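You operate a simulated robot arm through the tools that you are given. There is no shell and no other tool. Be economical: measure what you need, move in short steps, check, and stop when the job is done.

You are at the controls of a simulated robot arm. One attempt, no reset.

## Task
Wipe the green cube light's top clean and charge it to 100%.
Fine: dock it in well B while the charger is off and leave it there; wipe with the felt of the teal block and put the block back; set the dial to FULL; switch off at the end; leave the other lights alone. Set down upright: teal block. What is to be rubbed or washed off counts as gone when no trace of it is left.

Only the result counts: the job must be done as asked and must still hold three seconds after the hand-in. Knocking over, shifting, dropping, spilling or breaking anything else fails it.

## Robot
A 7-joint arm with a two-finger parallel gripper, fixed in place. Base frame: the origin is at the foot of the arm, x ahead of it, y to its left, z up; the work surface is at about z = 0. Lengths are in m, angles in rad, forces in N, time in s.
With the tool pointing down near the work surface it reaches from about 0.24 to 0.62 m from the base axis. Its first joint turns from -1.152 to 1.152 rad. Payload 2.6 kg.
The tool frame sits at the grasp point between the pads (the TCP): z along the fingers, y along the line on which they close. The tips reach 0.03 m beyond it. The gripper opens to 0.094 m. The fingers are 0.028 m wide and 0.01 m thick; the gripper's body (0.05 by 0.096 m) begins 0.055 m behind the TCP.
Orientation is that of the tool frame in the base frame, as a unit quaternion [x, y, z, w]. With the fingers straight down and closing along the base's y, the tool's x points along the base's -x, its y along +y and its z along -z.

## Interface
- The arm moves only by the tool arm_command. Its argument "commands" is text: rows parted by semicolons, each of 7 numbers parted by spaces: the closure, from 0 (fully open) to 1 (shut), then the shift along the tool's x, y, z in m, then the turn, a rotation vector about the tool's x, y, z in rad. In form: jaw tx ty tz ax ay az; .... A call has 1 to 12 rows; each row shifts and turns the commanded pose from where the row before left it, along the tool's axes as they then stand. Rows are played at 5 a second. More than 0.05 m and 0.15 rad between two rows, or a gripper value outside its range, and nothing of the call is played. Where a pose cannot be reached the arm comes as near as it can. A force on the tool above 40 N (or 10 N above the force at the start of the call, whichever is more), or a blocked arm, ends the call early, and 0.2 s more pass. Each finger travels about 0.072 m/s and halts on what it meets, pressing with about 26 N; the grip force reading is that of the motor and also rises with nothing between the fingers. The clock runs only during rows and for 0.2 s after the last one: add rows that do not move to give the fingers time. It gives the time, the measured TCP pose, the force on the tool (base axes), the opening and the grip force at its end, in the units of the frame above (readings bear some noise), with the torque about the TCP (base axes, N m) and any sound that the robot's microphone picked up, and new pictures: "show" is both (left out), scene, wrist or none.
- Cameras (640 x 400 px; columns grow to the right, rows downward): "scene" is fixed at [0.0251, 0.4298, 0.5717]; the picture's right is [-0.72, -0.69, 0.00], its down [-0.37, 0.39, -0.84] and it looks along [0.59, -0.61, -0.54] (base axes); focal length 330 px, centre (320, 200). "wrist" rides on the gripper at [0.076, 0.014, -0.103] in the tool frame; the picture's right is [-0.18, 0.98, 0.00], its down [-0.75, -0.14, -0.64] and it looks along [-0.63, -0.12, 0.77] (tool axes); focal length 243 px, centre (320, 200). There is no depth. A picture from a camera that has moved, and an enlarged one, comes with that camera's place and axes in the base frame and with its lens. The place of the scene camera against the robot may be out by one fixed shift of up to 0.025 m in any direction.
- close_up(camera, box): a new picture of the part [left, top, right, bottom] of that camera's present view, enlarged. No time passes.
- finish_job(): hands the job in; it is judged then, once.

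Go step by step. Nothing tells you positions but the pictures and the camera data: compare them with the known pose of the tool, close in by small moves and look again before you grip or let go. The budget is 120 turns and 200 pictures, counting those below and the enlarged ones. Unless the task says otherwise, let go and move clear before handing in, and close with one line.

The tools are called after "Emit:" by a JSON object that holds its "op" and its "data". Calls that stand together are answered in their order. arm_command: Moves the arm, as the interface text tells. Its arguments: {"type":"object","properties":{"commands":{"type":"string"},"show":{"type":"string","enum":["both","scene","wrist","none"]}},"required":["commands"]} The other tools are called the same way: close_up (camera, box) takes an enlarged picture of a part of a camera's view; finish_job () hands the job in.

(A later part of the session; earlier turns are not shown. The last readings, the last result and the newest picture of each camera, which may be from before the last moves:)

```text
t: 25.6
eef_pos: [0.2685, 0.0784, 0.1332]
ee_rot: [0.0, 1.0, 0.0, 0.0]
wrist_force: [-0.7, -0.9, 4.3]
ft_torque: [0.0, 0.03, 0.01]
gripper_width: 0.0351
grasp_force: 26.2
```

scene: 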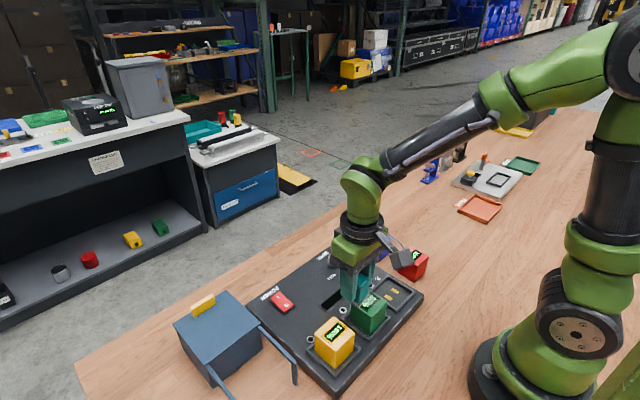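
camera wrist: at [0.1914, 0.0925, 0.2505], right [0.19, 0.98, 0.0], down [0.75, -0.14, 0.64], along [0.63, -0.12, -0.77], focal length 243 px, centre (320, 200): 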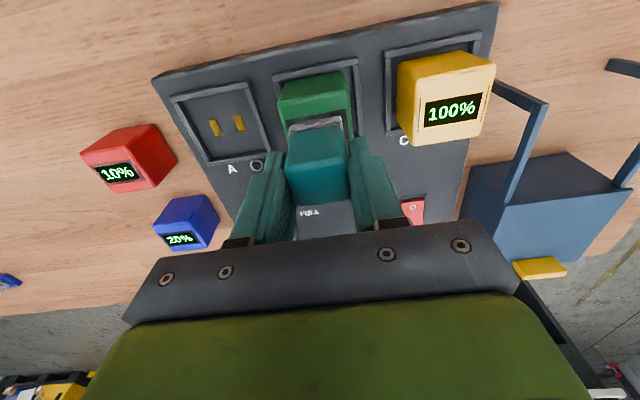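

Light contact at about 4 N. I'll press a little more and run strokes along x.

Emit:
{"op": "arm_command", "data": {"commands": "0.9 0 0 0.0004 0 0 0;0.9 0.007 0 0 0 0 0;0.9 0.006 0 0 0 0 0;0.9 -0.009 0 0 0 0 0;0.9 -0.009 0 0 0 0 0;0.9 -0.008 0 0 0 0 0;0.9 0.007 0 0 0 0 0;0.9 0.006 0 0 0 0 0;0.9 0 -0.006 0 0 0 0;0.9 0 -0.005 0 0 0 0;0.9 0.006 0 0 0 0 0;0.9 0.006 0 0 0 0 0", "show": "none"}}

Emit:
{"op": "close_up", "data": {"camera": "scene", "box": [320, 250, 420, 350]}}

```text
t: 28.2
eef_pos: [0.2556, 0.0695, 0.1313]
ee_rot: [-0.001, 1.0, 0.0, 0.001]
wrist_force: [3.5, -1.1, 9.3]
ft_torque: [-0.04, -0.17, 0.01]
gripper_width: 0.0354
grasp_force: 25.8
```

```text
4.00 times, centred on (370, 300) of scene
camera zoom: at [0.0251, 0.4298, 0.5717], right [-0.72, -0.69, 0.0], down [-0.37, 0.39, -0.84], along [0.59, -0.61, -0.54], focal length 1322 px, centre (120, -200)
```

zoom: 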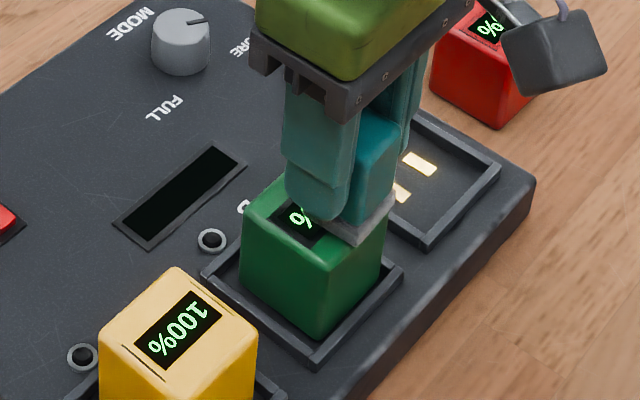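

Good contact at about 9 N, and the exposed part now looks clean. Continuing over the rest of the top.

Emit:
{"op": "arm_command", "data": {"commands": "0.9 -0.008 0 0 0 0 0;0.9 -0.008 0 0 0 0 0;0.9 -0.008 0 0 0 0 0;0.9 0.008 0 0 0 0 0;0.9 0.008 0 0 0 0 0;0.9 0 0.007 0 0 0 0;0.9 0 0.007 0 0 0 0;0.9 0 0.006 0 0 0 0;0.9 -0.008 0 0 0 0 0;0.9 -0.008 0 0 0 0 0;0.9 0.008 0 0 0 0 0;0.9 0.008 0 0 0 0 0", "show": "none"}}

Emit:
{"op": "arm_command", "data": {"commands": "0.9 0.006 0 0 0 0 0;0.9 0 -0.008 0 0 0 0;0.9 0 -0.008 0 0 0 0;0.9 -0.007 0 0 0 0 0;0.9 -0.007 0 0 0 0 0;0.9 0 0.008 0 0 0 0;0.9 0 0.007 0 0 0 0;0.9 -0.008 0 0 0 0 0;0.9 0 -0.008 0 0 0 0;0.9 0 -0.007 0 0 0 0;0.9 0.008 0.004 0 0 0 0;0.9 0 0 0 0 0 0", "show": "none"}}

Emit:
{"op": "arm_command", "data": {"commands": "0.9 0 0 -0.015 0 0 0;0.9 0 0 -0.04 0 0 0;0.9 0 0 -0.04 0 0 0;0.9 -0.04 0 0 0 0 0;0.9 0 0 0 0 0 0"}}

Emit:
{"op": "close_up", "data": {"camera": "scene", "box": [342, 280, 392, 346]}}

Emit:
{"op": "close_up", "data": {"camera": "wrist", "box": [240, 0, 400, 100]}}

```text
t: 30.8
eef_pos: [0.2629, 0.0877, 0.1311]
ee_rot: [0.0, 1.0, 0.001, 0.0]
wrist_force: [1.4, -1.3, 2.0]
ft_torque: [-0.02, -0.05, 0.01]
gripper_width: 0.0356
grasp_force: 26.2
```

```text
t: 33.4
eef_pos: [0.2721, 0.0779, 0.1308]
ee_rot: [0.001, 1.0, 0.0, 0.002]
wrist_force: [2.8, -3.3, 12.8]
ft_torque: [-0.08, -0.1, 0.03]
gripper_width: 0.0357
grasp_force: 26.1
```

```text
t: 34.6
eef_pos: [0.3121, 0.0775, 0.227]
ee_rot: [0.0, 1.0, 0.0, 0.0]
wrist_force: [0.5, -0.3, -1.6]
ft_torque: [0.0, 0.0, -0.01]
gripper_width: 0.0355
grasp_force: 26.2
camera wrist: at [0.2374, 0.0914, 0.3296], right [0.19, 0.98, 0.0], down [0.75, -0.14, 0.64], along [0.63, -0.12, -0.77], focal length 243 px, centre (320, 200)
```

scene: 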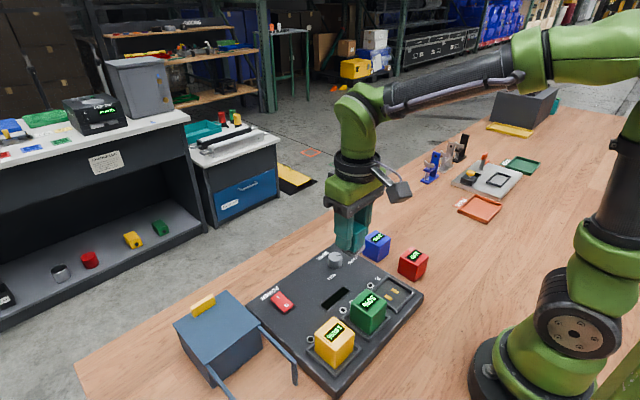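
wrist: 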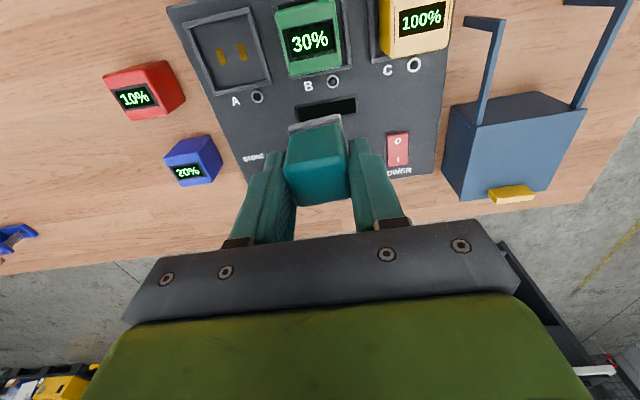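

```text
6.06 times, centred on (367, 313) of scene
camera zoom: at [0.0252, 0.4298, 0.5717], right [-0.72, -0.69, 0.0], down [-0.37, 0.39, -0.84], along [0.59, -0.61, -0.54], focal length 2003 px, centre (35, -485)
```

zoom: 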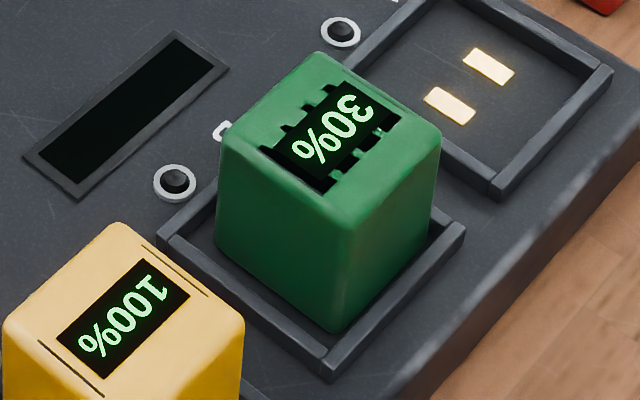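

```text
4.00 times, centred on (320, 50) of wrist
camera zoom: at [0.2374, 0.0914, 0.3296], right [0.19, 0.98, 0.0], down [0.75, -0.14, 0.64], along [0.63, -0.12, -0.77], focal length 970 px, centre (320, 800)
```

zoom: 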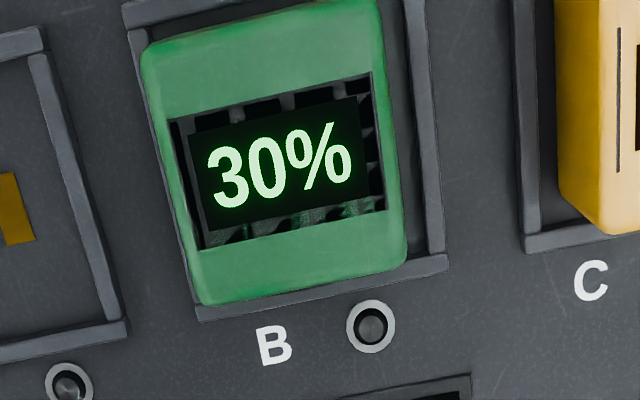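

The top is clean and reads 30%. Returning the teal block to where it stood.

Emit:
{"op": "arm_command", "data": {"commands": "0.9 -0.036 -0.0165 0 0 0 0;0.9 -0.036 -0.0165 0 0 0 0;0.9 -0.036 -0.0165 0 0 0 0;0.9 -0.036 -0.0165 0 0 0 0;0.9 -0.036 -0.0165 0 0 0 0;0.9 -0.036 -0.0165 0 0 0 0;0.9 0 0 0.045 0 0 0;0.9 0 0 0.045 0 0 0;0.9 0 0 0.045 0 0 0;0.9 0 0 0.03 0 0 0;0.9 0 0 0 0 0 0"}}

Emit:
{"op": "close_up", "data": {"camera": "scene", "box": [280, 205, 350, 260]}}

```text
t: 37.0
eef_pos: [0.5278, -0.0223, 0.0597]
ee_rot: [0.0, 1.0, 0.0, 0.0]
wrist_force: [-1.1, 0.1, -0.7]
ft_torque: [-0.02, 0.02, 0.01]
gripper_width: 0.0355
grasp_force: 25.6
camera wrist: at [0.4548, -0.0081, 0.161], right [0.18, 0.98, 0.0], down [0.75, -0.14, 0.64], along [0.63, -0.12, -0.77], focal length 243 px, centre (320, 200)
```

scene: 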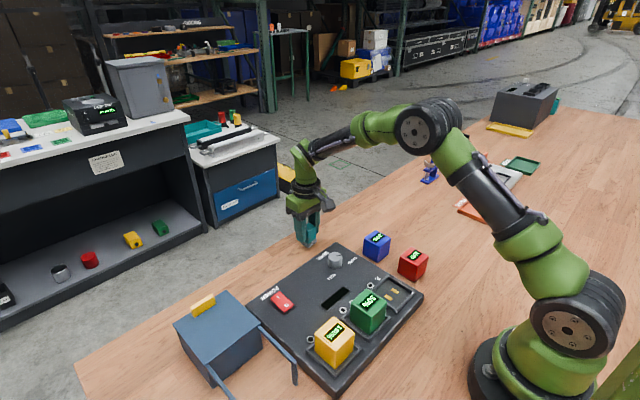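
wrist: 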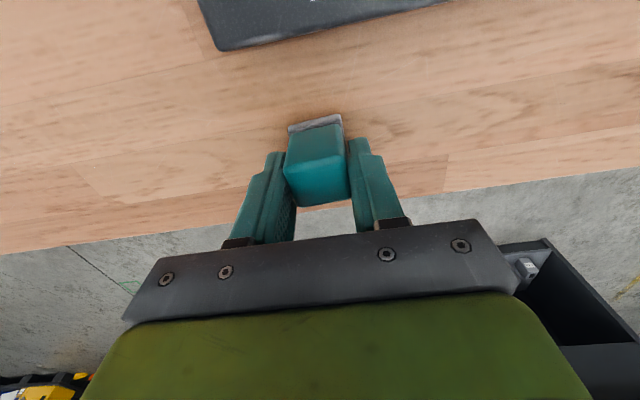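

```text
7.27 times, centred on (315, 232) of scene
camera zoom: at [0.0252, 0.4298, 0.5717], right [-0.72, -0.69, 0.0], down [-0.37, 0.39, -0.84], along [0.59, -0.61, -0.54], focal length 2403 px, centre (356, -36)
```

zoom: 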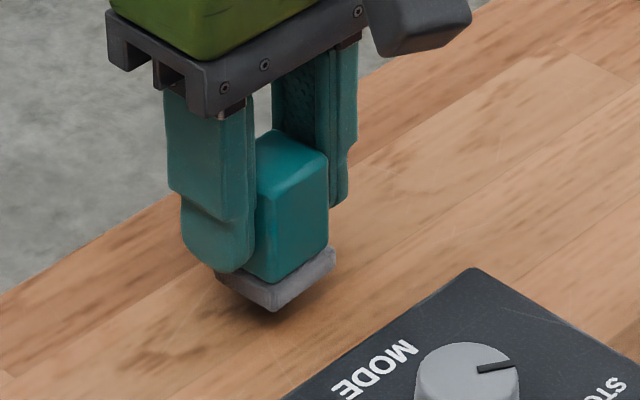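

Emit:
{"op": "arm_command", "data": {"commands": "0.9 0 0 0.006 0 0 0;0.9 0 0 0.003 0 0 0;0.9 0 0 0.0015 0 0 0;0.9 0 0 0 0 0 0", "show": "none"}}

Emit:
{"op": "close_up", "data": {"camera": "scene", "box": [280, 205, 350, 260]}}

```text
t: 38.0
eef_pos: [0.5282, -0.0222, 0.0493]
ee_rot: [0.001, 1.0, 0.0, 0.0]
wrist_force: [-0.3, 0.5, -0.6]
ft_torque: [0.01, 0.02, 0.0]
gripper_width: 0.0351
grasp_force: 26.2
```

```text
7.27 times, centred on (315, 232) of scene
camera zoom: at [0.0251, 0.4298, 0.5717], right [-0.72, -0.69, 0.0], down [-0.37, 0.39, -0.84], along [0.59, -0.61, -0.54], focal length 2403 px, centre (356, -36)
```

zoom: 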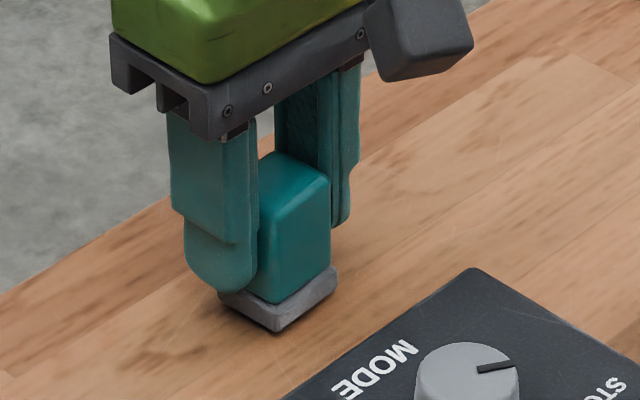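

Emit:
{"op": "arm_command", "data": {"commands": "0.9 -0.0015 0.0015 0 0 0 0;0.9 0 0 0.001 0 0 0;0.9 0 0 0.0005 0 0 0;0.9 0 0 0 0 0 0", "show": "none"}}

```text
t: 39.0
eef_pos: [0.5298, -0.0221, 0.0499]
ee_rot: [0.001, 1.0, 0.0, 0.0]
wrist_force: [-1.0, 0.4, 0.5]
ft_torque: [0.01, 0.01, 0.04]
gripper_width: 0.0354
grasp_force: 26.1
```

Emit:
{"op": "arm_command", "data": {"commands": "0.9 0 0 0.0008 0 0 0;0.9 0 0 0 0 0 0", "show": "none"}}

Emit:
{"op": "close_up", "data": {"camera": "scene", "box": [280, 205, 350, 260]}}

```text
t: 39.6
eef_pos: [0.5277, -0.0206, 0.0492]
ee_rot: [0.0, 1.0, 0.0, 0.0]
wrist_force: [0.4, 0.0, -0.4]
ft_torque: [-0.04, 0.0, 0.0]
gripper_width: 0.0353
grasp_force: 25.9
```

```text
7.27 times, centred on (315, 232) of scene
camera zoom: at [0.0251, 0.4298, 0.5717], right [-0.72, -0.69, 0.0], down [-0.37, 0.39, -0.84], along [0.59, -0.61, -0.54], focal length 2403 px, centre (356, -36)
```

zoom: 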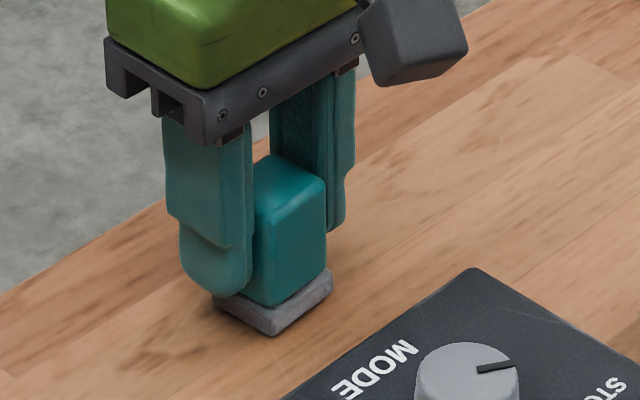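

Emit:
{"op": "arm_command", "data": {"commands": "0.9 0 0 0.0008 0 0 0;0.9 0 0 0 0 0 0", "show": "none"}}

```text
t: 40.2
eef_pos: [0.5285, -0.0205, 0.0478]
ee_rot: [-0.001, 1.0, -0.001, 0.0]
wrist_force: [0.6, 0.1, -0.7]
ft_torque: [-0.02, 0.02, -0.01]
gripper_width: 0.0355
grasp_force: 26.1
```

Emit:
{"op": "arm_command", "data": {"commands": "0.9 0 0 0.0008 0 0 0;0.9 0 0 0 0 0 0", "show": "none"}}

```text
t: 40.8
eef_pos: [0.5284, -0.0204, 0.0467]
ee_rot: [0.0, 1.0, 0.0, 0.001]
wrist_force: [-0.5, 0.2, 0.6]
ft_torque: [0.0, -0.02, -0.02]
gripper_width: 0.0354
grasp_force: 26.1
```

Emit:
{"op": "arm_command", "data": {"commands": "0.9 0 0 0.0008 0 0 0;0.9 0 0 0 0 0 0", "show": "none"}}

Emit:
{"op": "close_up", "data": {"camera": "scene", "box": [280, 205, 350, 260]}}

```text
t: 41.4
eef_pos: [0.5295, -0.0214, 0.0478]
ee_rot: [0.001, 1.0, 0.0, 0.001]
wrist_force: [-3.7, 1.2, 10.7]
ft_torque: [0.03, 0.16, 0.02]
gripper_width: 0.0353
grasp_force: 26.5
```

```text
7.27 times, centred on (315, 232) of scene
camera zoom: at [0.0251, 0.4298, 0.5717], right [-0.72, -0.69, 0.0], down [-0.37, 0.39, -0.84], along [0.59, -0.61, -0.54], focal length 2403 px, centre (356, -36)
```

zoom: 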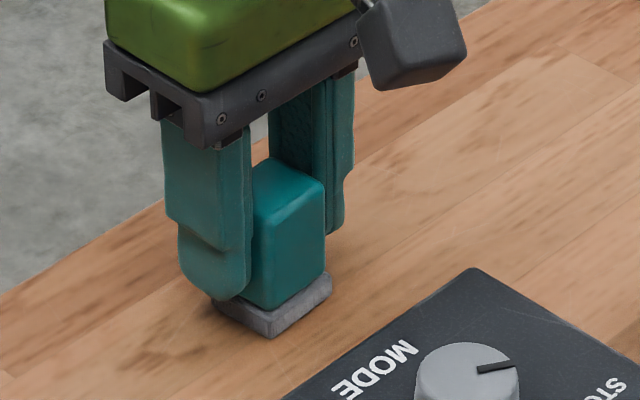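

The block is on the table. Releasing it and rising clear.

Emit:
{"op": "arm_command", "data": {"commands": "0.9 0 0 -0.0005 0 0 0;0.6 0 0 0 0 0 0;0.3 0 0 0 0 0 0;0.1 0 0 0 0 0 0;0.1 0 0 0 0 0 0;0.1 0 0 -0.03 0 0 0;0.1 0 0 -0.045 0 0 0;0.1 0.03 0.01 -0.04 0 0 0;0.1 0.03 0.01 -0.01 0 0 0;0.1 0.03 0.01 0 0 0 0;0.1 0.02 0 0 0 0 0;0.1 0 0 0 0 0 0"}}

Emit:
{"op": "close_up", "data": {"camera": "scene", "box": [250, 210, 370, 330]}}

Emit:
{"op": "close_up", "data": {"camera": "wrist", "box": [200, 20, 480, 195]}}

```text
refused: row 8 steps farther than a row can; nothing moved
```

```text
3.33 times, centred on (310, 270) of scene
camera zoom: at [0.0251, 0.4298, 0.5717], right [-0.72, -0.69, 0.0], down [-0.37, 0.39, -0.84], along [0.59, -0.61, -0.54], focal length 1102 px, centre (353, -33)
```

zoom: 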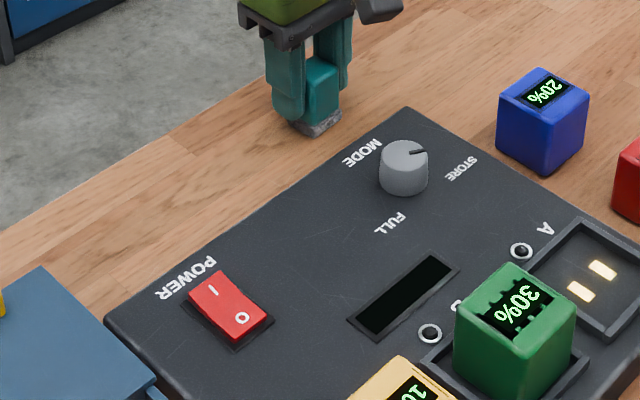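

```text
2.29 times, centred on (340, 108) of wrist
camera zoom: at [0.4547, -0.0063, 0.1497], right [0.19, 0.98, 0.0], down [0.75, -0.14, 0.64], along [0.63, -0.12, -0.77], focal length 555 px, centre (274, 411)
```

zoom: 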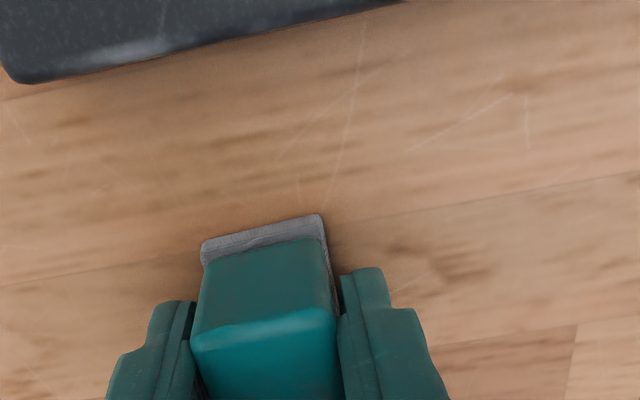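

Emit:
{"op": "arm_command", "data": {"commands": "0.9 0 0 -0.0005 0 0 0;0.6 0 0 0 0 0 0;0.3 0 0 0 0 0 0;0.1 0 0 0 0 0 0;0.1 0 0 0 0 0 0;0.1 0 0 -0.03 0 0 0;0.1 0 0 -0.045 0 0 0;0.1 0.03 0.006 -0.035 0 0 0;0.1 0.03 0.006 -0.02 0 0 0;0.1 0.03 0.006 0 0 0 0;0.1 0.02 0.005 0 0 0 0;0.1 0 0 0 0 0 0"}}

Emit:
{"op": "close_up", "data": {"camera": "scene", "box": [280, 205, 350, 260]}}

Emit:
{"op": "close_up", "data": {"camera": "wrist", "box": [200, 20, 480, 195]}}

```text
t: 44.0
eef_pos: [0.4186, 0.005, 0.1789]
ee_rot: [0.0, 1.0, 0.0, 0.0]
wrist_force: [-0.1, -0.4, -0.4]
ft_torque: [-0.06, 0.01, 0.04]
gripper_width: 0.0844
grasp_force: 0.0
camera wrist: at [0.3447, 0.018, 0.2812], right [0.18, 0.98, 0.0], down [0.75, -0.14, 0.64], along [0.63, -0.12, -0.77], focal length 243 px, centre (320, 200)
```

scene: 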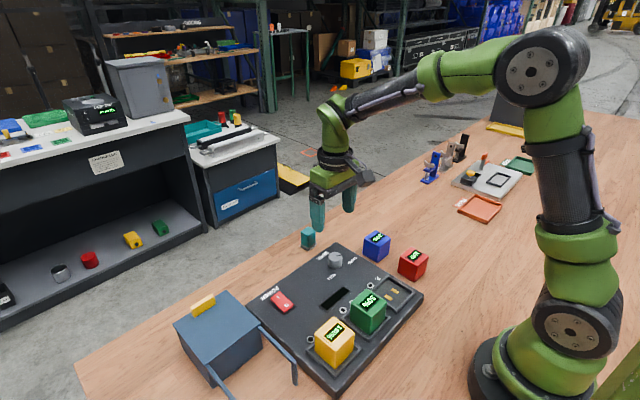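
wrist: 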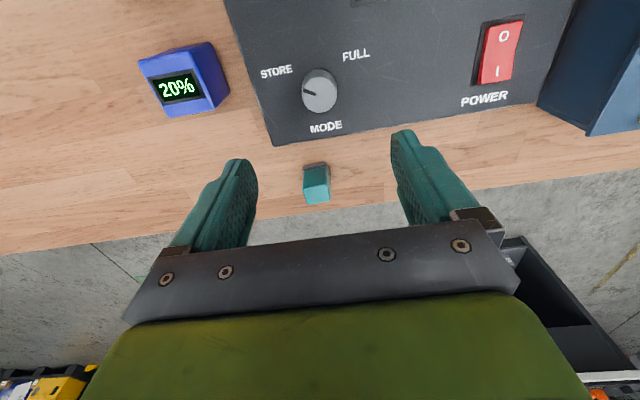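

```text
7.27 times, centred on (315, 232) of scene
camera zoom: at [0.0251, 0.4298, 0.5717], right [-0.72, -0.69, 0.0], down [-0.37, 0.39, -0.84], along [0.59, -0.61, -0.54], focal length 2403 px, centre (356, -36)
```

zoom: 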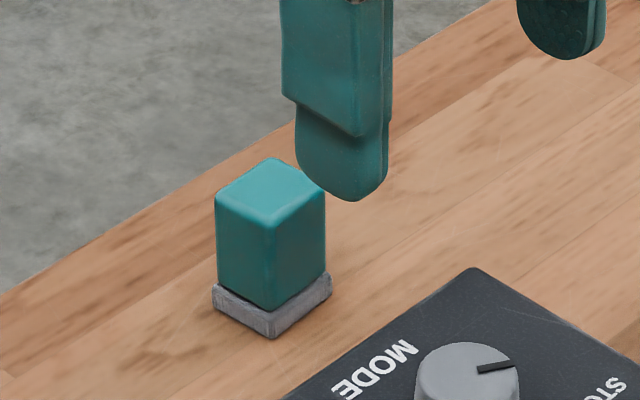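

```text
2.29 times, centred on (340, 108) of wrist
camera zoom: at [0.3447, 0.018, 0.2812], right [0.18, 0.98, 0.0], down [0.75, -0.14, 0.64], along [0.63, -0.12, -0.77], focal length 555 px, centre (274, 411)
```

zoom: 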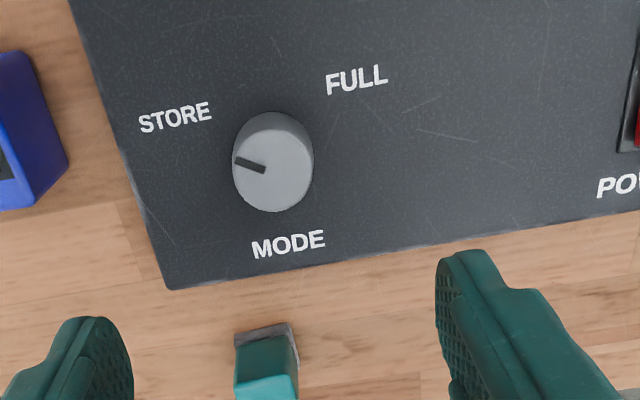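

The block stands back within about 1 mm of its place. The dial is near (0.4126, 0.004) and points at STORE, so FULL is about 120° clockwise from above. I'll move over it to refine the centre.

Emit:
{"op": "arm_command", "data": {"commands": "0.3 0.006 -0.001 0.04 0 0 0;0.3 0 0 0.035 0 0 0;0.3 0 0 0 0 0 0;0.3 0 0 0 0 0 0", "show": "wrist"}}

Emit:
{"op": "close_up", "data": {"camera": "wrist", "box": [240, 100, 400, 200]}}

Emit:
{"op": "close_up", "data": {"camera": "scene", "box": [290, 205, 390, 290]}}

```text
t: 45.0
eef_pos: [0.4115, 0.0009, 0.1013]
ee_rot: [0.001, 1.0, 0.0, 0.0]
wrist_force: [-0.3, 0.5, -0.6]
ft_torque: [-0.01, 0.01, 0.01]
gripper_width: 0.0656
grasp_force: 0.0
camera wrist: at [0.3377, 0.0153, 0.204], right [0.19, 0.98, 0.0], down [0.75, -0.14, 0.64], along [0.63, -0.12, -0.77], focal length 243 px, centre (320, 200)
```

wrist: 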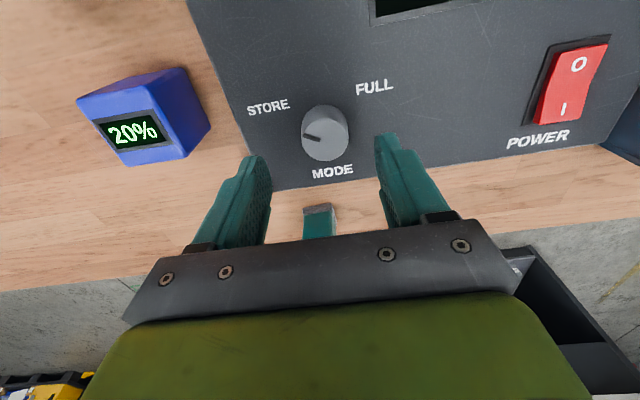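

```text
4.00 times, centred on (320, 150) of wrist
camera zoom: at [0.3377, 0.0153, 0.204], right [0.19, 0.98, 0.0], down [0.75, -0.14, 0.64], along [0.63, -0.12, -0.77], focal length 970 px, centre (320, 400)
```

zoom: 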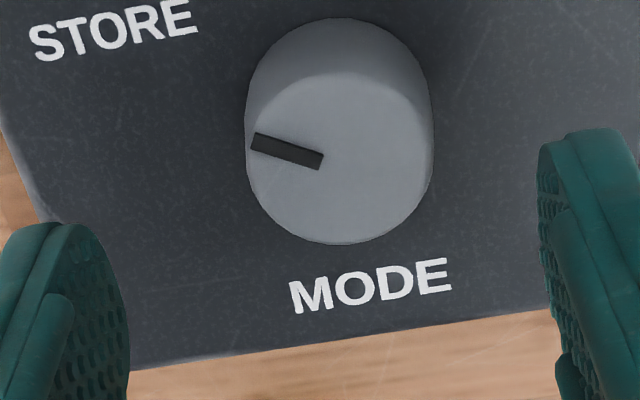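

```text
4.71 times, centred on (340, 248) of scene
camera zoom: at [0.0251, 0.4298, 0.5717], right [-0.72, -0.69, 0.0], down [-0.37, 0.39, -0.84], along [0.59, -0.61, -0.54], focal length 1555 px, centre (226, -24)
```

zoom: 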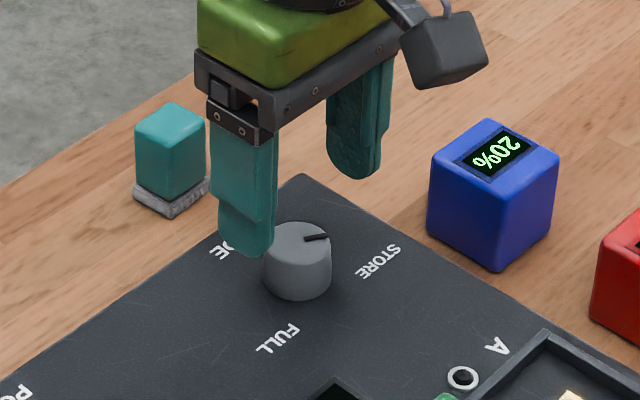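

Knob centre refined to about (0.413, 0.0044). I'll recentre and pre-rotate the tool about -60°, so the 120° turn runs symmetrically.

Emit:
{"op": "arm_command", "data": {"commands": "0.3 -0.0015 0.0031 0 0 0 0;0.3 0 0 0 0 0 -0.15;0.3 0 0 0 0 0 -0.15;0.3 0 0 0 0 0 -0.15;0.3 0 0 0 0 0 -0.15;0.3 0 0 0 0 0 -0.15;0.3 0 0 0 0 0 -0.15;0.3 0 0 0 0 0 -0.15;0.3 0 0 0 0 0 0"}}

Emit:
{"op": "close_up", "data": {"camera": "wrist", "box": [240, 90, 400, 190]}}

```text
t: 47.0
eef_pos: [0.4149, 0.0055, 0.1017]
ee_rot: [-0.501, 0.865, 0.0, 0.0]
wrist_force: [0.1, 0.4, -0.1]
ft_torque: [0.01, 0.01, 0.01]
gripper_width: 0.0659
grasp_force: 0.1
camera wrist: at [0.3656, -0.0542, 0.2051], right [-0.76, 0.65, 0.0], down [0.5, 0.58, 0.64], along [0.42, 0.49, -0.77], focal length 243 px, centre (320, 200)
```

scene: 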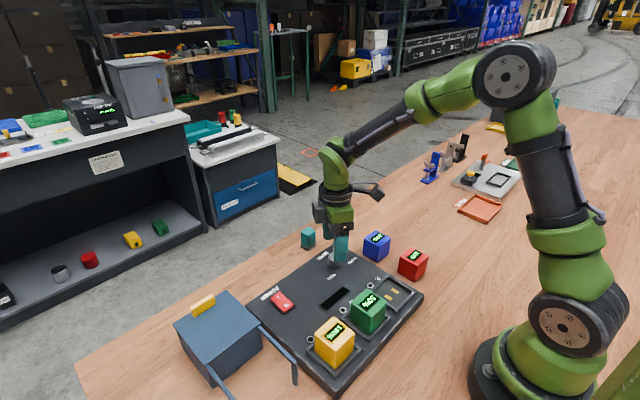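
wrist: 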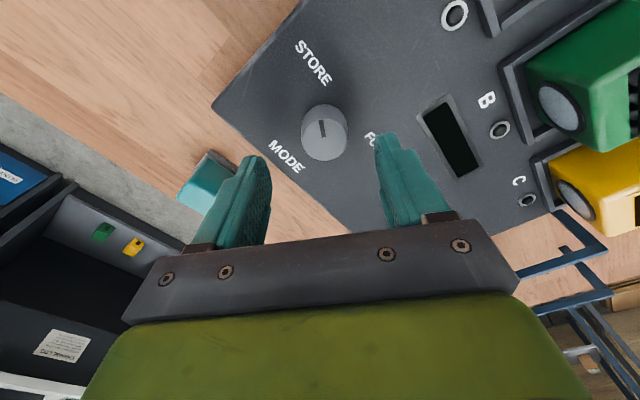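

```text
4.00 times, centred on (320, 140) of wrist
camera zoom: at [0.3656, -0.0542, 0.2051], right [-0.76, 0.65, 0.0], down [0.5, 0.58, 0.64], along [0.42, 0.49, -0.77], focal length 970 px, centre (320, 440)
```

zoom: 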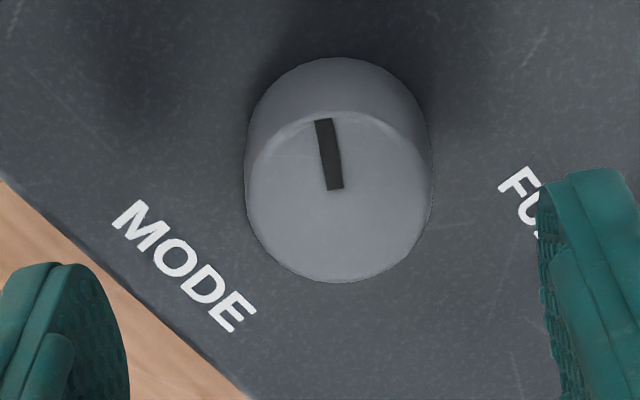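

The knob sits slightly off the tool axis. I'll correct by about 3 mm and descend around it.

Emit:
{"op": "arm_command", "data": {"commands": "0.3 0.0015 0.003 0 0 0 0;0.3 0 0 0.02 0 0 0;0.3 0 0 0.015 0 0 0;0.3 0 0 0.006 0 0 0;0.3 0 0 0 0 0 0"}}

Emit:
{"op": "close_up", "data": {"camera": "wrist", "box": [220, 80, 420, 205]}}

Emit:
{"op": "close_up", "data": {"camera": "scene", "box": [290, 205, 390, 290]}}

```text
t: 48.2
eef_pos: [0.411, 0.0057, 0.0611]
ee_rot: [-0.5, 0.866, -0.001, -0.001]
wrist_force: [0.2, 0.5, -0.5]
ft_torque: [-0.01, 0.04, -0.01]
gripper_width: 0.0657
grasp_force: 0.1
camera wrist: at [0.3621, -0.0533, 0.164], right [-0.76, 0.65, 0.0], down [0.5, 0.58, 0.64], along [0.42, 0.49, -0.77], focal length 243 px, centre (320, 200)
```

scene: 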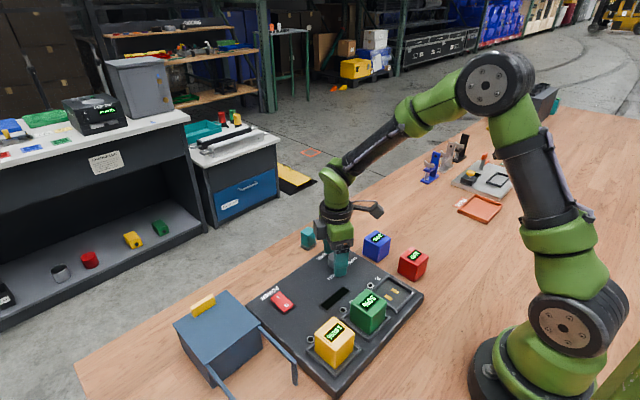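
wrist: 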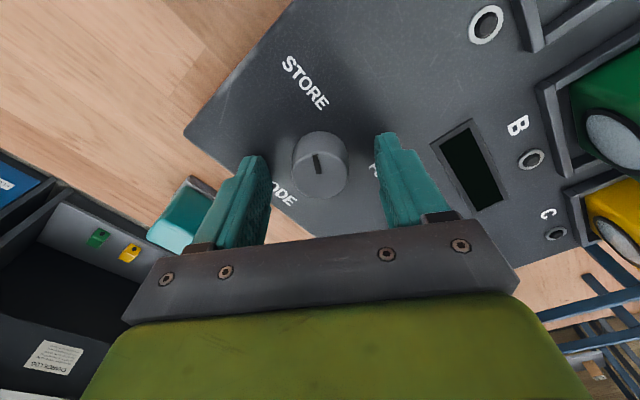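

```text
3.20 times, centred on (320, 142) of wrist
camera zoom: at [0.3621, -0.0533, 0.164], right [-0.76, 0.65, 0.0], down [0.5, 0.58, 0.64], along [0.42, 0.49, -0.77], focal length 776 px, centre (320, 384)
```

zoom: 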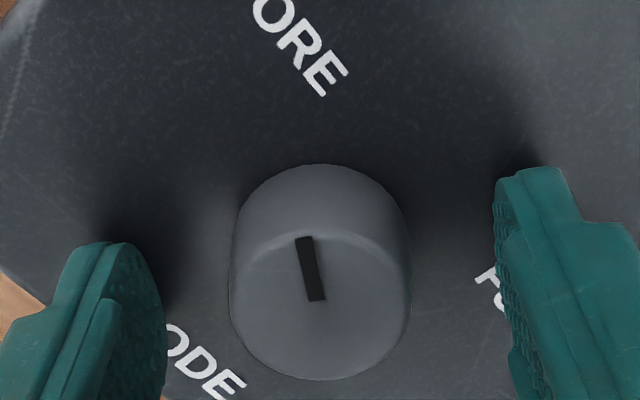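

```text
4.71 times, centred on (340, 248) of scene
camera zoom: at [0.0251, 0.4298, 0.5717], right [-0.72, -0.69, 0.0], down [-0.37, 0.39, -0.84], along [0.59, -0.61, -0.54], focal length 1555 px, centre (226, -24)
```

zoom: 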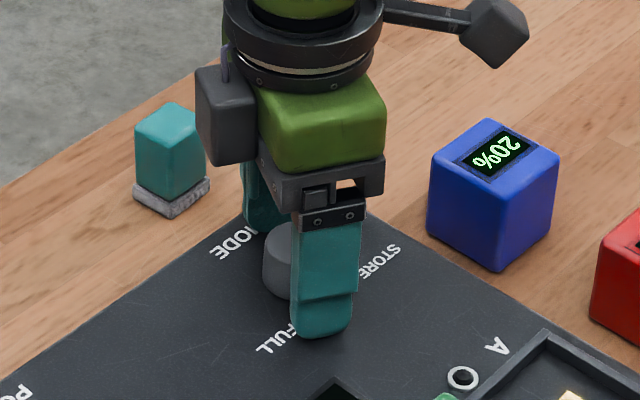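

The knob is centred between the fingers. Gripping it.

Emit:
{"op": "arm_command", "data": {"commands": "0.5 -0.0007 0 0 0 0 0;0.7 0 0 0 0 0 0;0.8 0 0 0 0 0 0;0.8 0 0 0 0 0 0", "show": "wrist"}}

```text
t: 49.2
eef_pos: [0.4113, 0.0063, 0.0607]
ee_rot: [-0.501, 0.865, 0.0, 0.0]
wrist_force: [-1.9, 1.0, 0.4]
ft_torque: [-0.03, 0.09, -0.01]
gripper_width: 0.0335
grasp_force: 45.8
camera wrist: at [0.3621, -0.0528, 0.1642], right [-0.76, 0.65, 0.0], down [0.5, 0.58, 0.64], along [0.42, 0.49, -0.77], focal length 243 px, centre (320, 200)
```

wrist: 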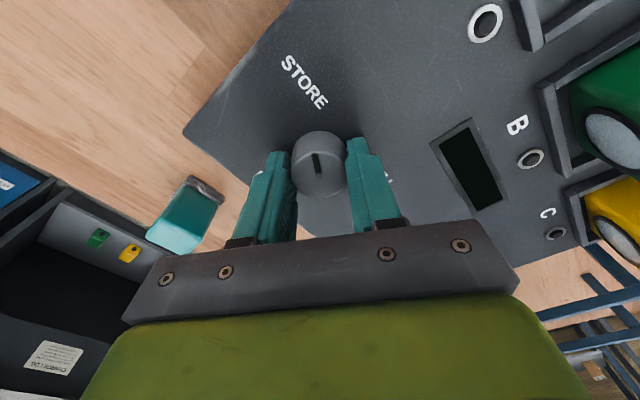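

Good grip with little side load. I'll turn it the first part of the way and check.

Emit:
{"op": "arm_command", "data": {"commands": "0.8 0 0 0 0 0 0.12;0.8 0 0 0 0 0 0.12;0.8 0 0 0 0 0 0.12;0.8 0 0 0 0 0 0.12;0.8 0 0 0 0 0 0.12;0.8 0 0 0 0 0 0", "show": "wrist"}}

```text
t: 50.6
eef_pos: [0.4121, 0.0055, 0.0606]
ee_rot: [-0.222, 0.975, 0.0, 0.001]
wrist_force: [-0.1, -0.4, 8.5]
ft_torque: [-0.04, 0.04, 0.01]
gripper_width: 0.0336
grasp_force: 45.0
camera wrist: at [0.3379, -0.0145, 0.1641], right [-0.26, 0.97, 0.0], down [0.74, 0.2, 0.64], along [0.62, 0.17, -0.77], focal length 243 px, centre (320, 200)
```

wrist: 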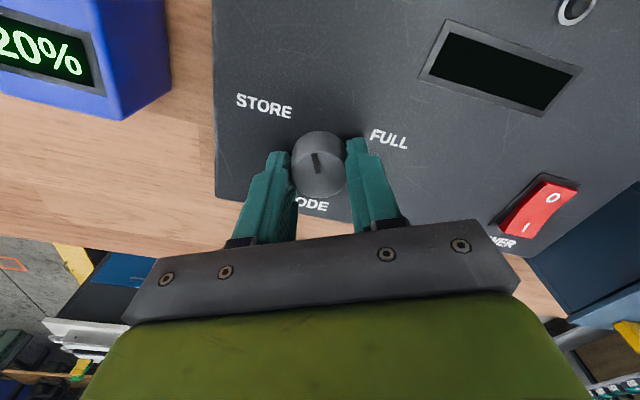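

It turns with the hand, 0.6 rad so far. Continuing another 1.5 rad.

Emit:
{"op": "arm_command", "data": {"commands": "0.8 0 0 0 0 0 0.13;0.8 0 0 0 0 0 0.13;0.8 0 0 0 0 0 0.13;0.8 0 0 0 0 0 0.13;0.8 0 0 0 0 0 0.13;0.8 0 0 0 0 0 0.13;0.8 0 0 0 0 0 0.13;0.8 0 0 0 0 0 0.13;0.8 0 0 0 0 0 0.13;0.8 0 0 0 0 0 0.13;0.8 0 0 0 0 0 0.13;0.8 0 0 0 0 0 0"}}

Emit:
{"op": "close_up", "data": {"camera": "wrist", "box": [220, 80, 420, 205]}}

```text
t: 52.8
eef_pos: [0.4116, 0.0034, 0.061]
ee_rot: [0.397, 0.918, 0.0, 0.0]
wrist_force: [-2.8, -0.3, 4.1]
ft_torque: [-0.28, -0.07, 0.0]
gripper_width: 0.0331
grasp_force: 44.8
stopped in row 10: the force on the tool passed its limit at 41 N (the readings are from after the stop); the commanded pose is now the measured one
camera wrist: at [0.371, 0.0692, 0.164], right [0.84, 0.54, 0.0], down [0.41, -0.64, 0.64], along [0.35, -0.54, -0.77], focal length 243 px, centre (320, 200)
```

scene: 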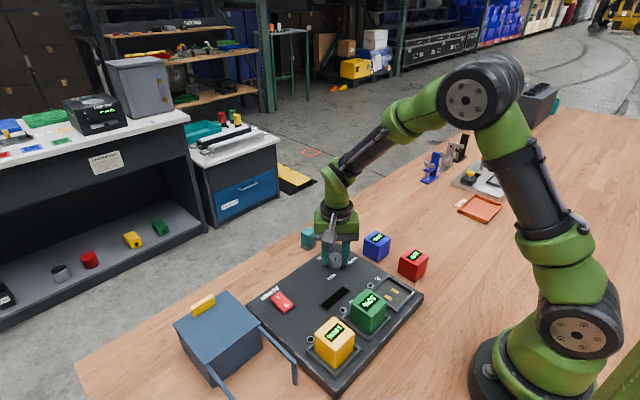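
wrist: 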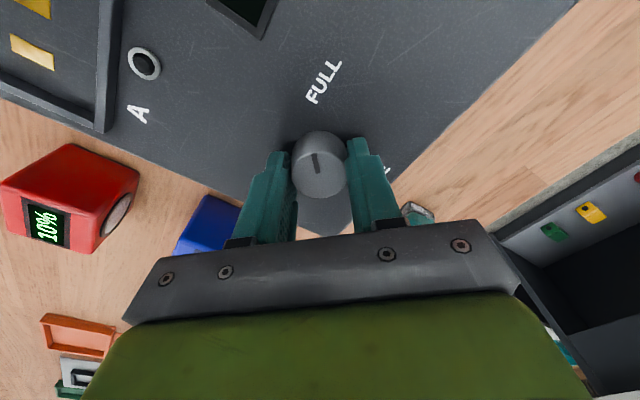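

```text
3.20 times, centred on (320, 142) of wrist
camera zoom: at [0.371, 0.0692, 0.164], right [0.84, 0.54, 0.0], down [0.41, -0.64, 0.64], along [0.35, -0.54, -0.77], focal length 776 px, centre (320, 384)
```

zoom: 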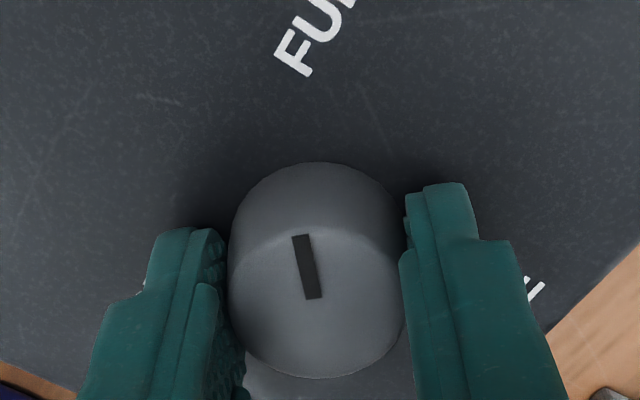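

It stopped at 107° of turn, with the pointer maybe 10° short of FULL. I'll nudge a little further.

Emit:
{"op": "arm_command", "data": {"commands": "0.8 0 0 0 0 0 0.06;0.8 0 0 0 0 0 0.06;0.8 0 0 0 0 0 0", "show": "none"}}

Emit:
{"op": "close_up", "data": {"camera": "wrist", "box": [220, 60, 420, 205]}}

```text
t: 53.6
eef_pos: [0.411, 0.0024, 0.0617]
ee_rot: [0.451, 0.893, -0.001, -0.001]
wrist_force: [-0.6, -1.4, -3.0]
ft_torque: [-0.12, -0.08, -0.04]
gripper_width: 0.0334
grasp_force: 45.2
```

```text
2.76 times, centred on (320, 132) of wrist
camera zoom: at [0.3792, 0.0737, 0.164], right [0.9, 0.43, 0.0], down [0.33, -0.69, 0.64], along [0.28, -0.58, -0.77], focal length 669 px, centre (320, 386)
```

zoom: 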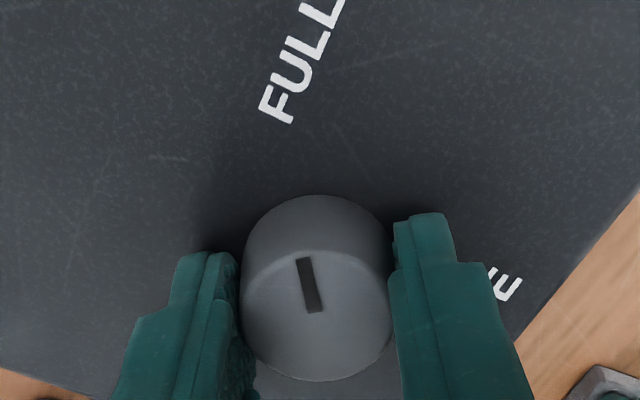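

Still free to move, now at 114°. A little more to bring it to 120°.

Emit:
{"op": "arm_command", "data": {"commands": "0.8 0 0 0 0 0 0.06;0.8 0 0 0 0 0 0.06;0.8 0 0 0 0 0 0", "show": "none"}}

Emit:
{"op": "close_up", "data": {"camera": "wrist", "box": [220, 60, 420, 205]}}

```text
t: 54.4
eef_pos: [0.4105, 0.0029, 0.0616]
ee_rot: [0.504, 0.864, -0.001, 0.0]
wrist_force: [-0.9, -1.3, 2.3]
ft_torque: [0.2, 0.25, 0.45]
gripper_width: 0.0335
grasp_force: 45.3
```

```text
2.76 times, centred on (320, 132) of wrist
camera zoom: at [0.3873, 0.0771, 0.164], right [0.95, 0.32, 0.0], down [0.25, -0.72, 0.64], along [0.21, -0.61, -0.77], focal length 669 px, centre (320, 386)
```

zoom: 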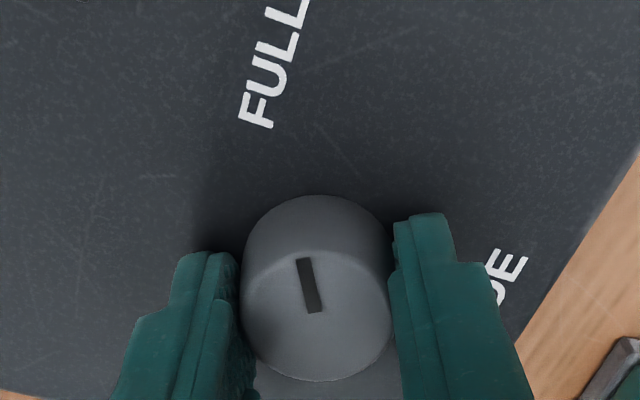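

The torque now shows the end stop at 120°, and the pointer aims at FULL. Releasing, rising, then turning the tool back.

Emit:
{"op": "arm_command", "data": {"commands": "0.8 0 0 0 0 0 -0.02;0.5 0 0 0 0 0 0;0.3 0 0 0 0 0 0;0.3 0 0 -0.02 0 0 0;0.3 0 0 -0.04 0 0 0;0.3 0 0 -0.04 0 0 0;0.3 0 0 0 0 0 -0.15;0.3 0 0 0 0 0 -0.15;0.3 0 0 0 0 0 -0.15;0.3 0 0 0 0 0 -0.15;0.3 0 0 0 0 0 -0.15;0.3 0 0 0 0 0 -0.15", "show": "none"}}

Emit:
{"op": "arm_command", "data": {"commands": "0.6 0 0 0 0 0 -0.125;0.8 0.0 0.025 0 0 0 0;1 0 0.025 0 0 0 0;1 0 0.025 0 0 0 0;1 0 0.025 0 0 0 0;1 0 0.025 0 0 0 0;1 0 0 0 0 0 0;1 0 0 0 0 0 0"}}

Emit:
{"op": "close_up", "data": {"camera": "wrist", "box": [140, 20, 420, 195]}}

Emit:
{"op": "close_up", "data": {"camera": "scene", "box": [240, 205, 440, 370]}}

```text
t: 57.0
eef_pos: [0.4121, 0.0042, 0.1602]
ee_rot: [0.067, 0.998, -0.001, -0.001]
wrist_force: [0.9, -0.4, 0.1]
ft_torque: [0.0, -0.01, 0.01]
gripper_width: 0.0657
grasp_force: 0.0
```

```text
t: 58.8
eef_pos: [0.4142, 0.1278, 0.1597]
ee_rot: [0.006, 1.0, -0.001, -0.001]
wrist_force: [-0.4, -0.1, 0.0]
ft_torque: [0.04, 0.06, -0.04]
gripper_width: 0.0
grasp_force: 26.1
camera wrist: at [0.3394, 0.144, 0.2626], right [0.2, 0.98, 0.0], down [0.75, -0.15, 0.64], along [0.63, -0.13, -0.77], focal length 243 px, centre (320, 200)
```

scene: 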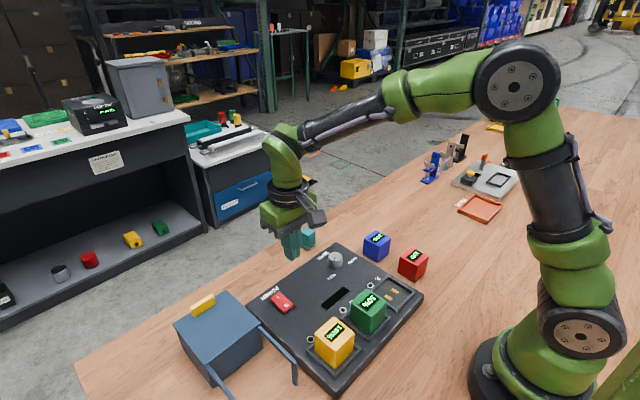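
wrist: 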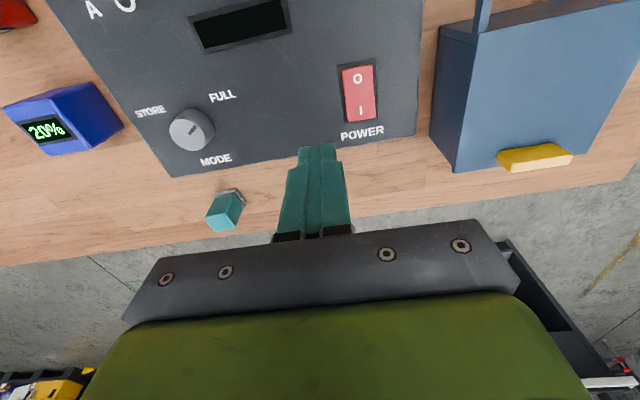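

```text
2.29 times, centred on (280, 108) of wrist
camera zoom: at [0.3394, 0.144, 0.2626], right [0.2, 0.98, 0.0], down [0.75, -0.15, 0.64], along [0.63, -0.13, -0.77], focal length 555 px, centre (411, 411)
```

zoom: 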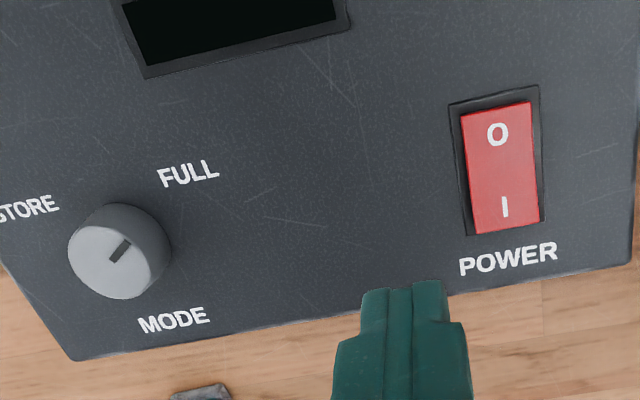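

```text
2.42 times, centred on (340, 288) of scene
camera zoom: at [0.0251, 0.4298, 0.5717], right [-0.72, -0.69, 0.0], down [-0.37, 0.39, -0.84], along [0.59, -0.61, -0.54], focal length 801 px, centre (272, -12)
```

zoom: 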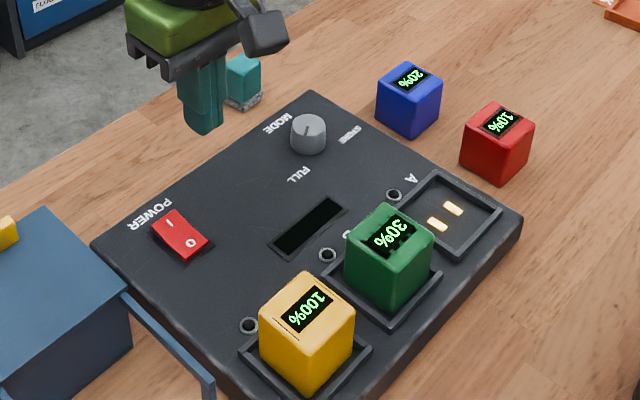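

The dial is at FULL. The rocker runs from O at x≈0.399 to I at x≈0.426, with y≈0.165. I'll move the closed fingers over the I end.

Emit:
{"op": "arm_command", "data": {"commands": "1 -0.009 0.018 0 0 0 0;1 -0.008 0.018 0 0 0 0;1 0 0 0.04 0 0 0;1 0 0 0.02 0 0 0;1 0 0 0 0 0 0"}}

Emit:
{"op": "close_up", "data": {"camera": "wrist", "box": [240, 70, 400, 200]}}

Emit:
{"op": "close_up", "data": {"camera": "scene", "box": [240, 240, 330, 325]}}

```text
t: 60.0
eef_pos: [0.4284, 0.1638, 0.1023]
ee_rot: [0.006, 1.0, -0.001, -0.001]
wrist_force: [-0.4, -0.8, -0.4]
ft_torque: [-0.01, 0.03, 0.02]
gripper_width: 0.0
grasp_force: 26.2
camera wrist: at [0.355, 0.1788, 0.2055], right [0.2, 0.98, 0.0], down [0.75, -0.15, 0.64], along [0.63, -0.13, -0.77], focal length 243 px, centre (320, 200)
```

scene: 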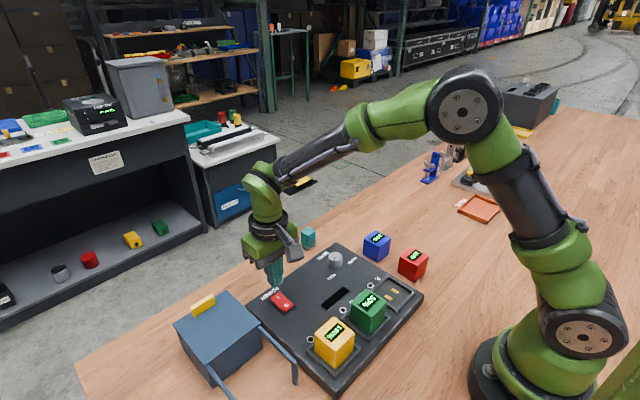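
wrist: 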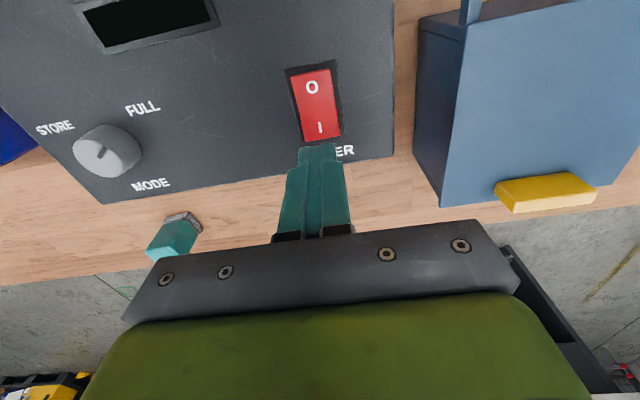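

```text
3.08 times, centred on (320, 135) of wrist
camera zoom: at [0.355, 0.1788, 0.2055], right [0.2, 0.98, 0.0], down [0.75, -0.15, 0.64], along [0.63, -0.13, -0.77], focal length 746 px, centre (320, 400)
```

zoom: 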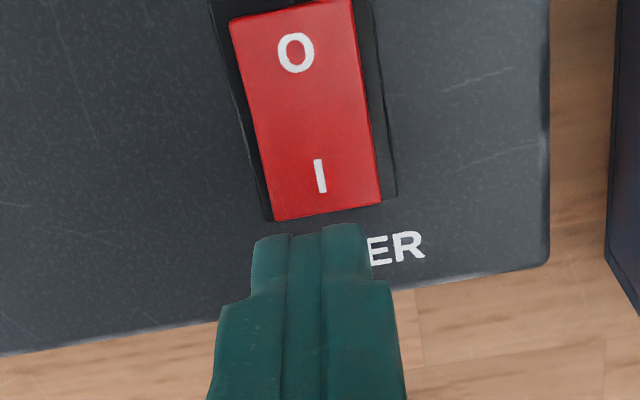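

```text
4.71 times, centred on (285, 282) of scene
camera zoom: at [0.0251, 0.4298, 0.5717], right [-0.72, -0.69, 0.0], down [-0.37, 0.39, -0.84], along [0.59, -0.61, -0.54], focal length 1555 px, centre (485, -188)
```

zoom: 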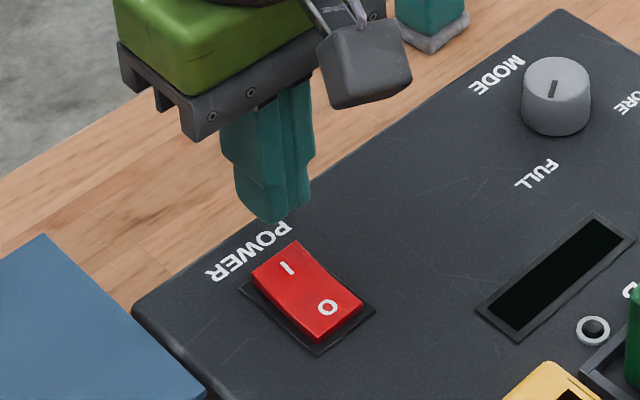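

Aligned over the I end. Pressing down in small steps.

Emit:
{"op": "arm_command", "data": {"commands": "1 0 0 0.014 0 0 0;1 0 0 0.008 0 0 0;1 0 0 0.004 0 0 0;1 0 0 0.003 0 0 0;1 0 0 0 0 0 0", "show": "none"}}

Emit:
{"op": "close_up", "data": {"camera": "scene", "box": [240, 240, 400, 360]}}

```text
t: 61.2
eef_pos: [0.4295, 0.1642, 0.0728]
ee_rot: [0.007, 1.0, -0.001, 0.0]
wrist_force: [0.3, 0.5, 0.6]
ft_torque: [-0.01, -0.01, -0.01]
gripper_width: 0.0
grasp_force: 26.1
```

```text
3.33 times, centred on (320, 300) of scene
camera zoom: at [0.0251, 0.4298, 0.5717], right [-0.72, -0.69, 0.0], down [-0.37, 0.39, -0.84], along [0.59, -0.61, -0.54], focal length 1102 px, centre (320, -133)
```

zoom: 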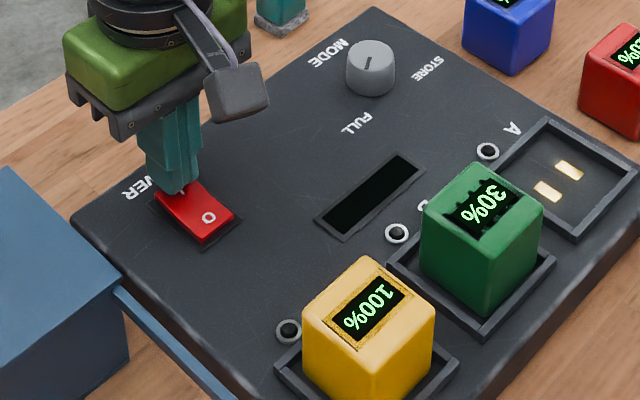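

Emit:
{"op": "arm_command", "data": {"commands": "1 0 0 0.003 0 0 0;1 0 0 0.003 0 0 0;1 0 0 0.003 0 0 0;1 0 0 0 0 0 0", "show": "none"}}

Emit:
{"op": "close_up", "data": {"camera": "scene", "box": [240, 240, 400, 360]}}

```text
t: 62.0
eef_pos: [0.4311, 0.164, 0.069]
ee_rot: [0.008, 1.0, 0.0, 0.002]
wrist_force: [0.2, 0.2, 1.8]
ft_torque: [-0.01, 0.03, 0.03]
gripper_width: 0.0002
grasp_force: 25.8
stopped in row 3: the force on the tool passed its limit at 55 N (the readings are from after the stop); the commanded pose is now the measured one
```

```text
3.33 times, centred on (320, 300) of scene
camera zoom: at [0.0251, 0.4298, 0.5717], right [-0.72, -0.69, 0.0], down [-0.37, 0.39, -0.84], along [0.59, -0.61, -0.54], focal length 1102 px, centre (320, -133)
```

zoom: 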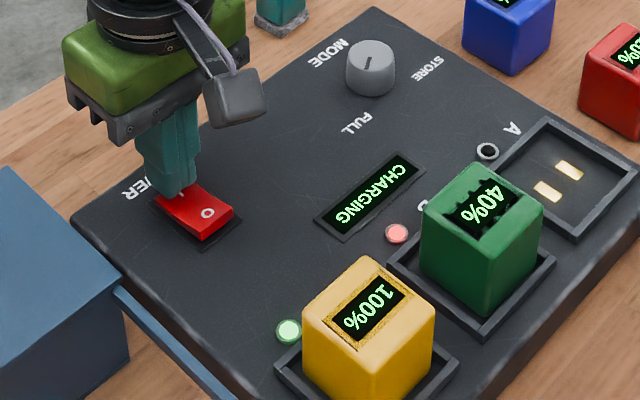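

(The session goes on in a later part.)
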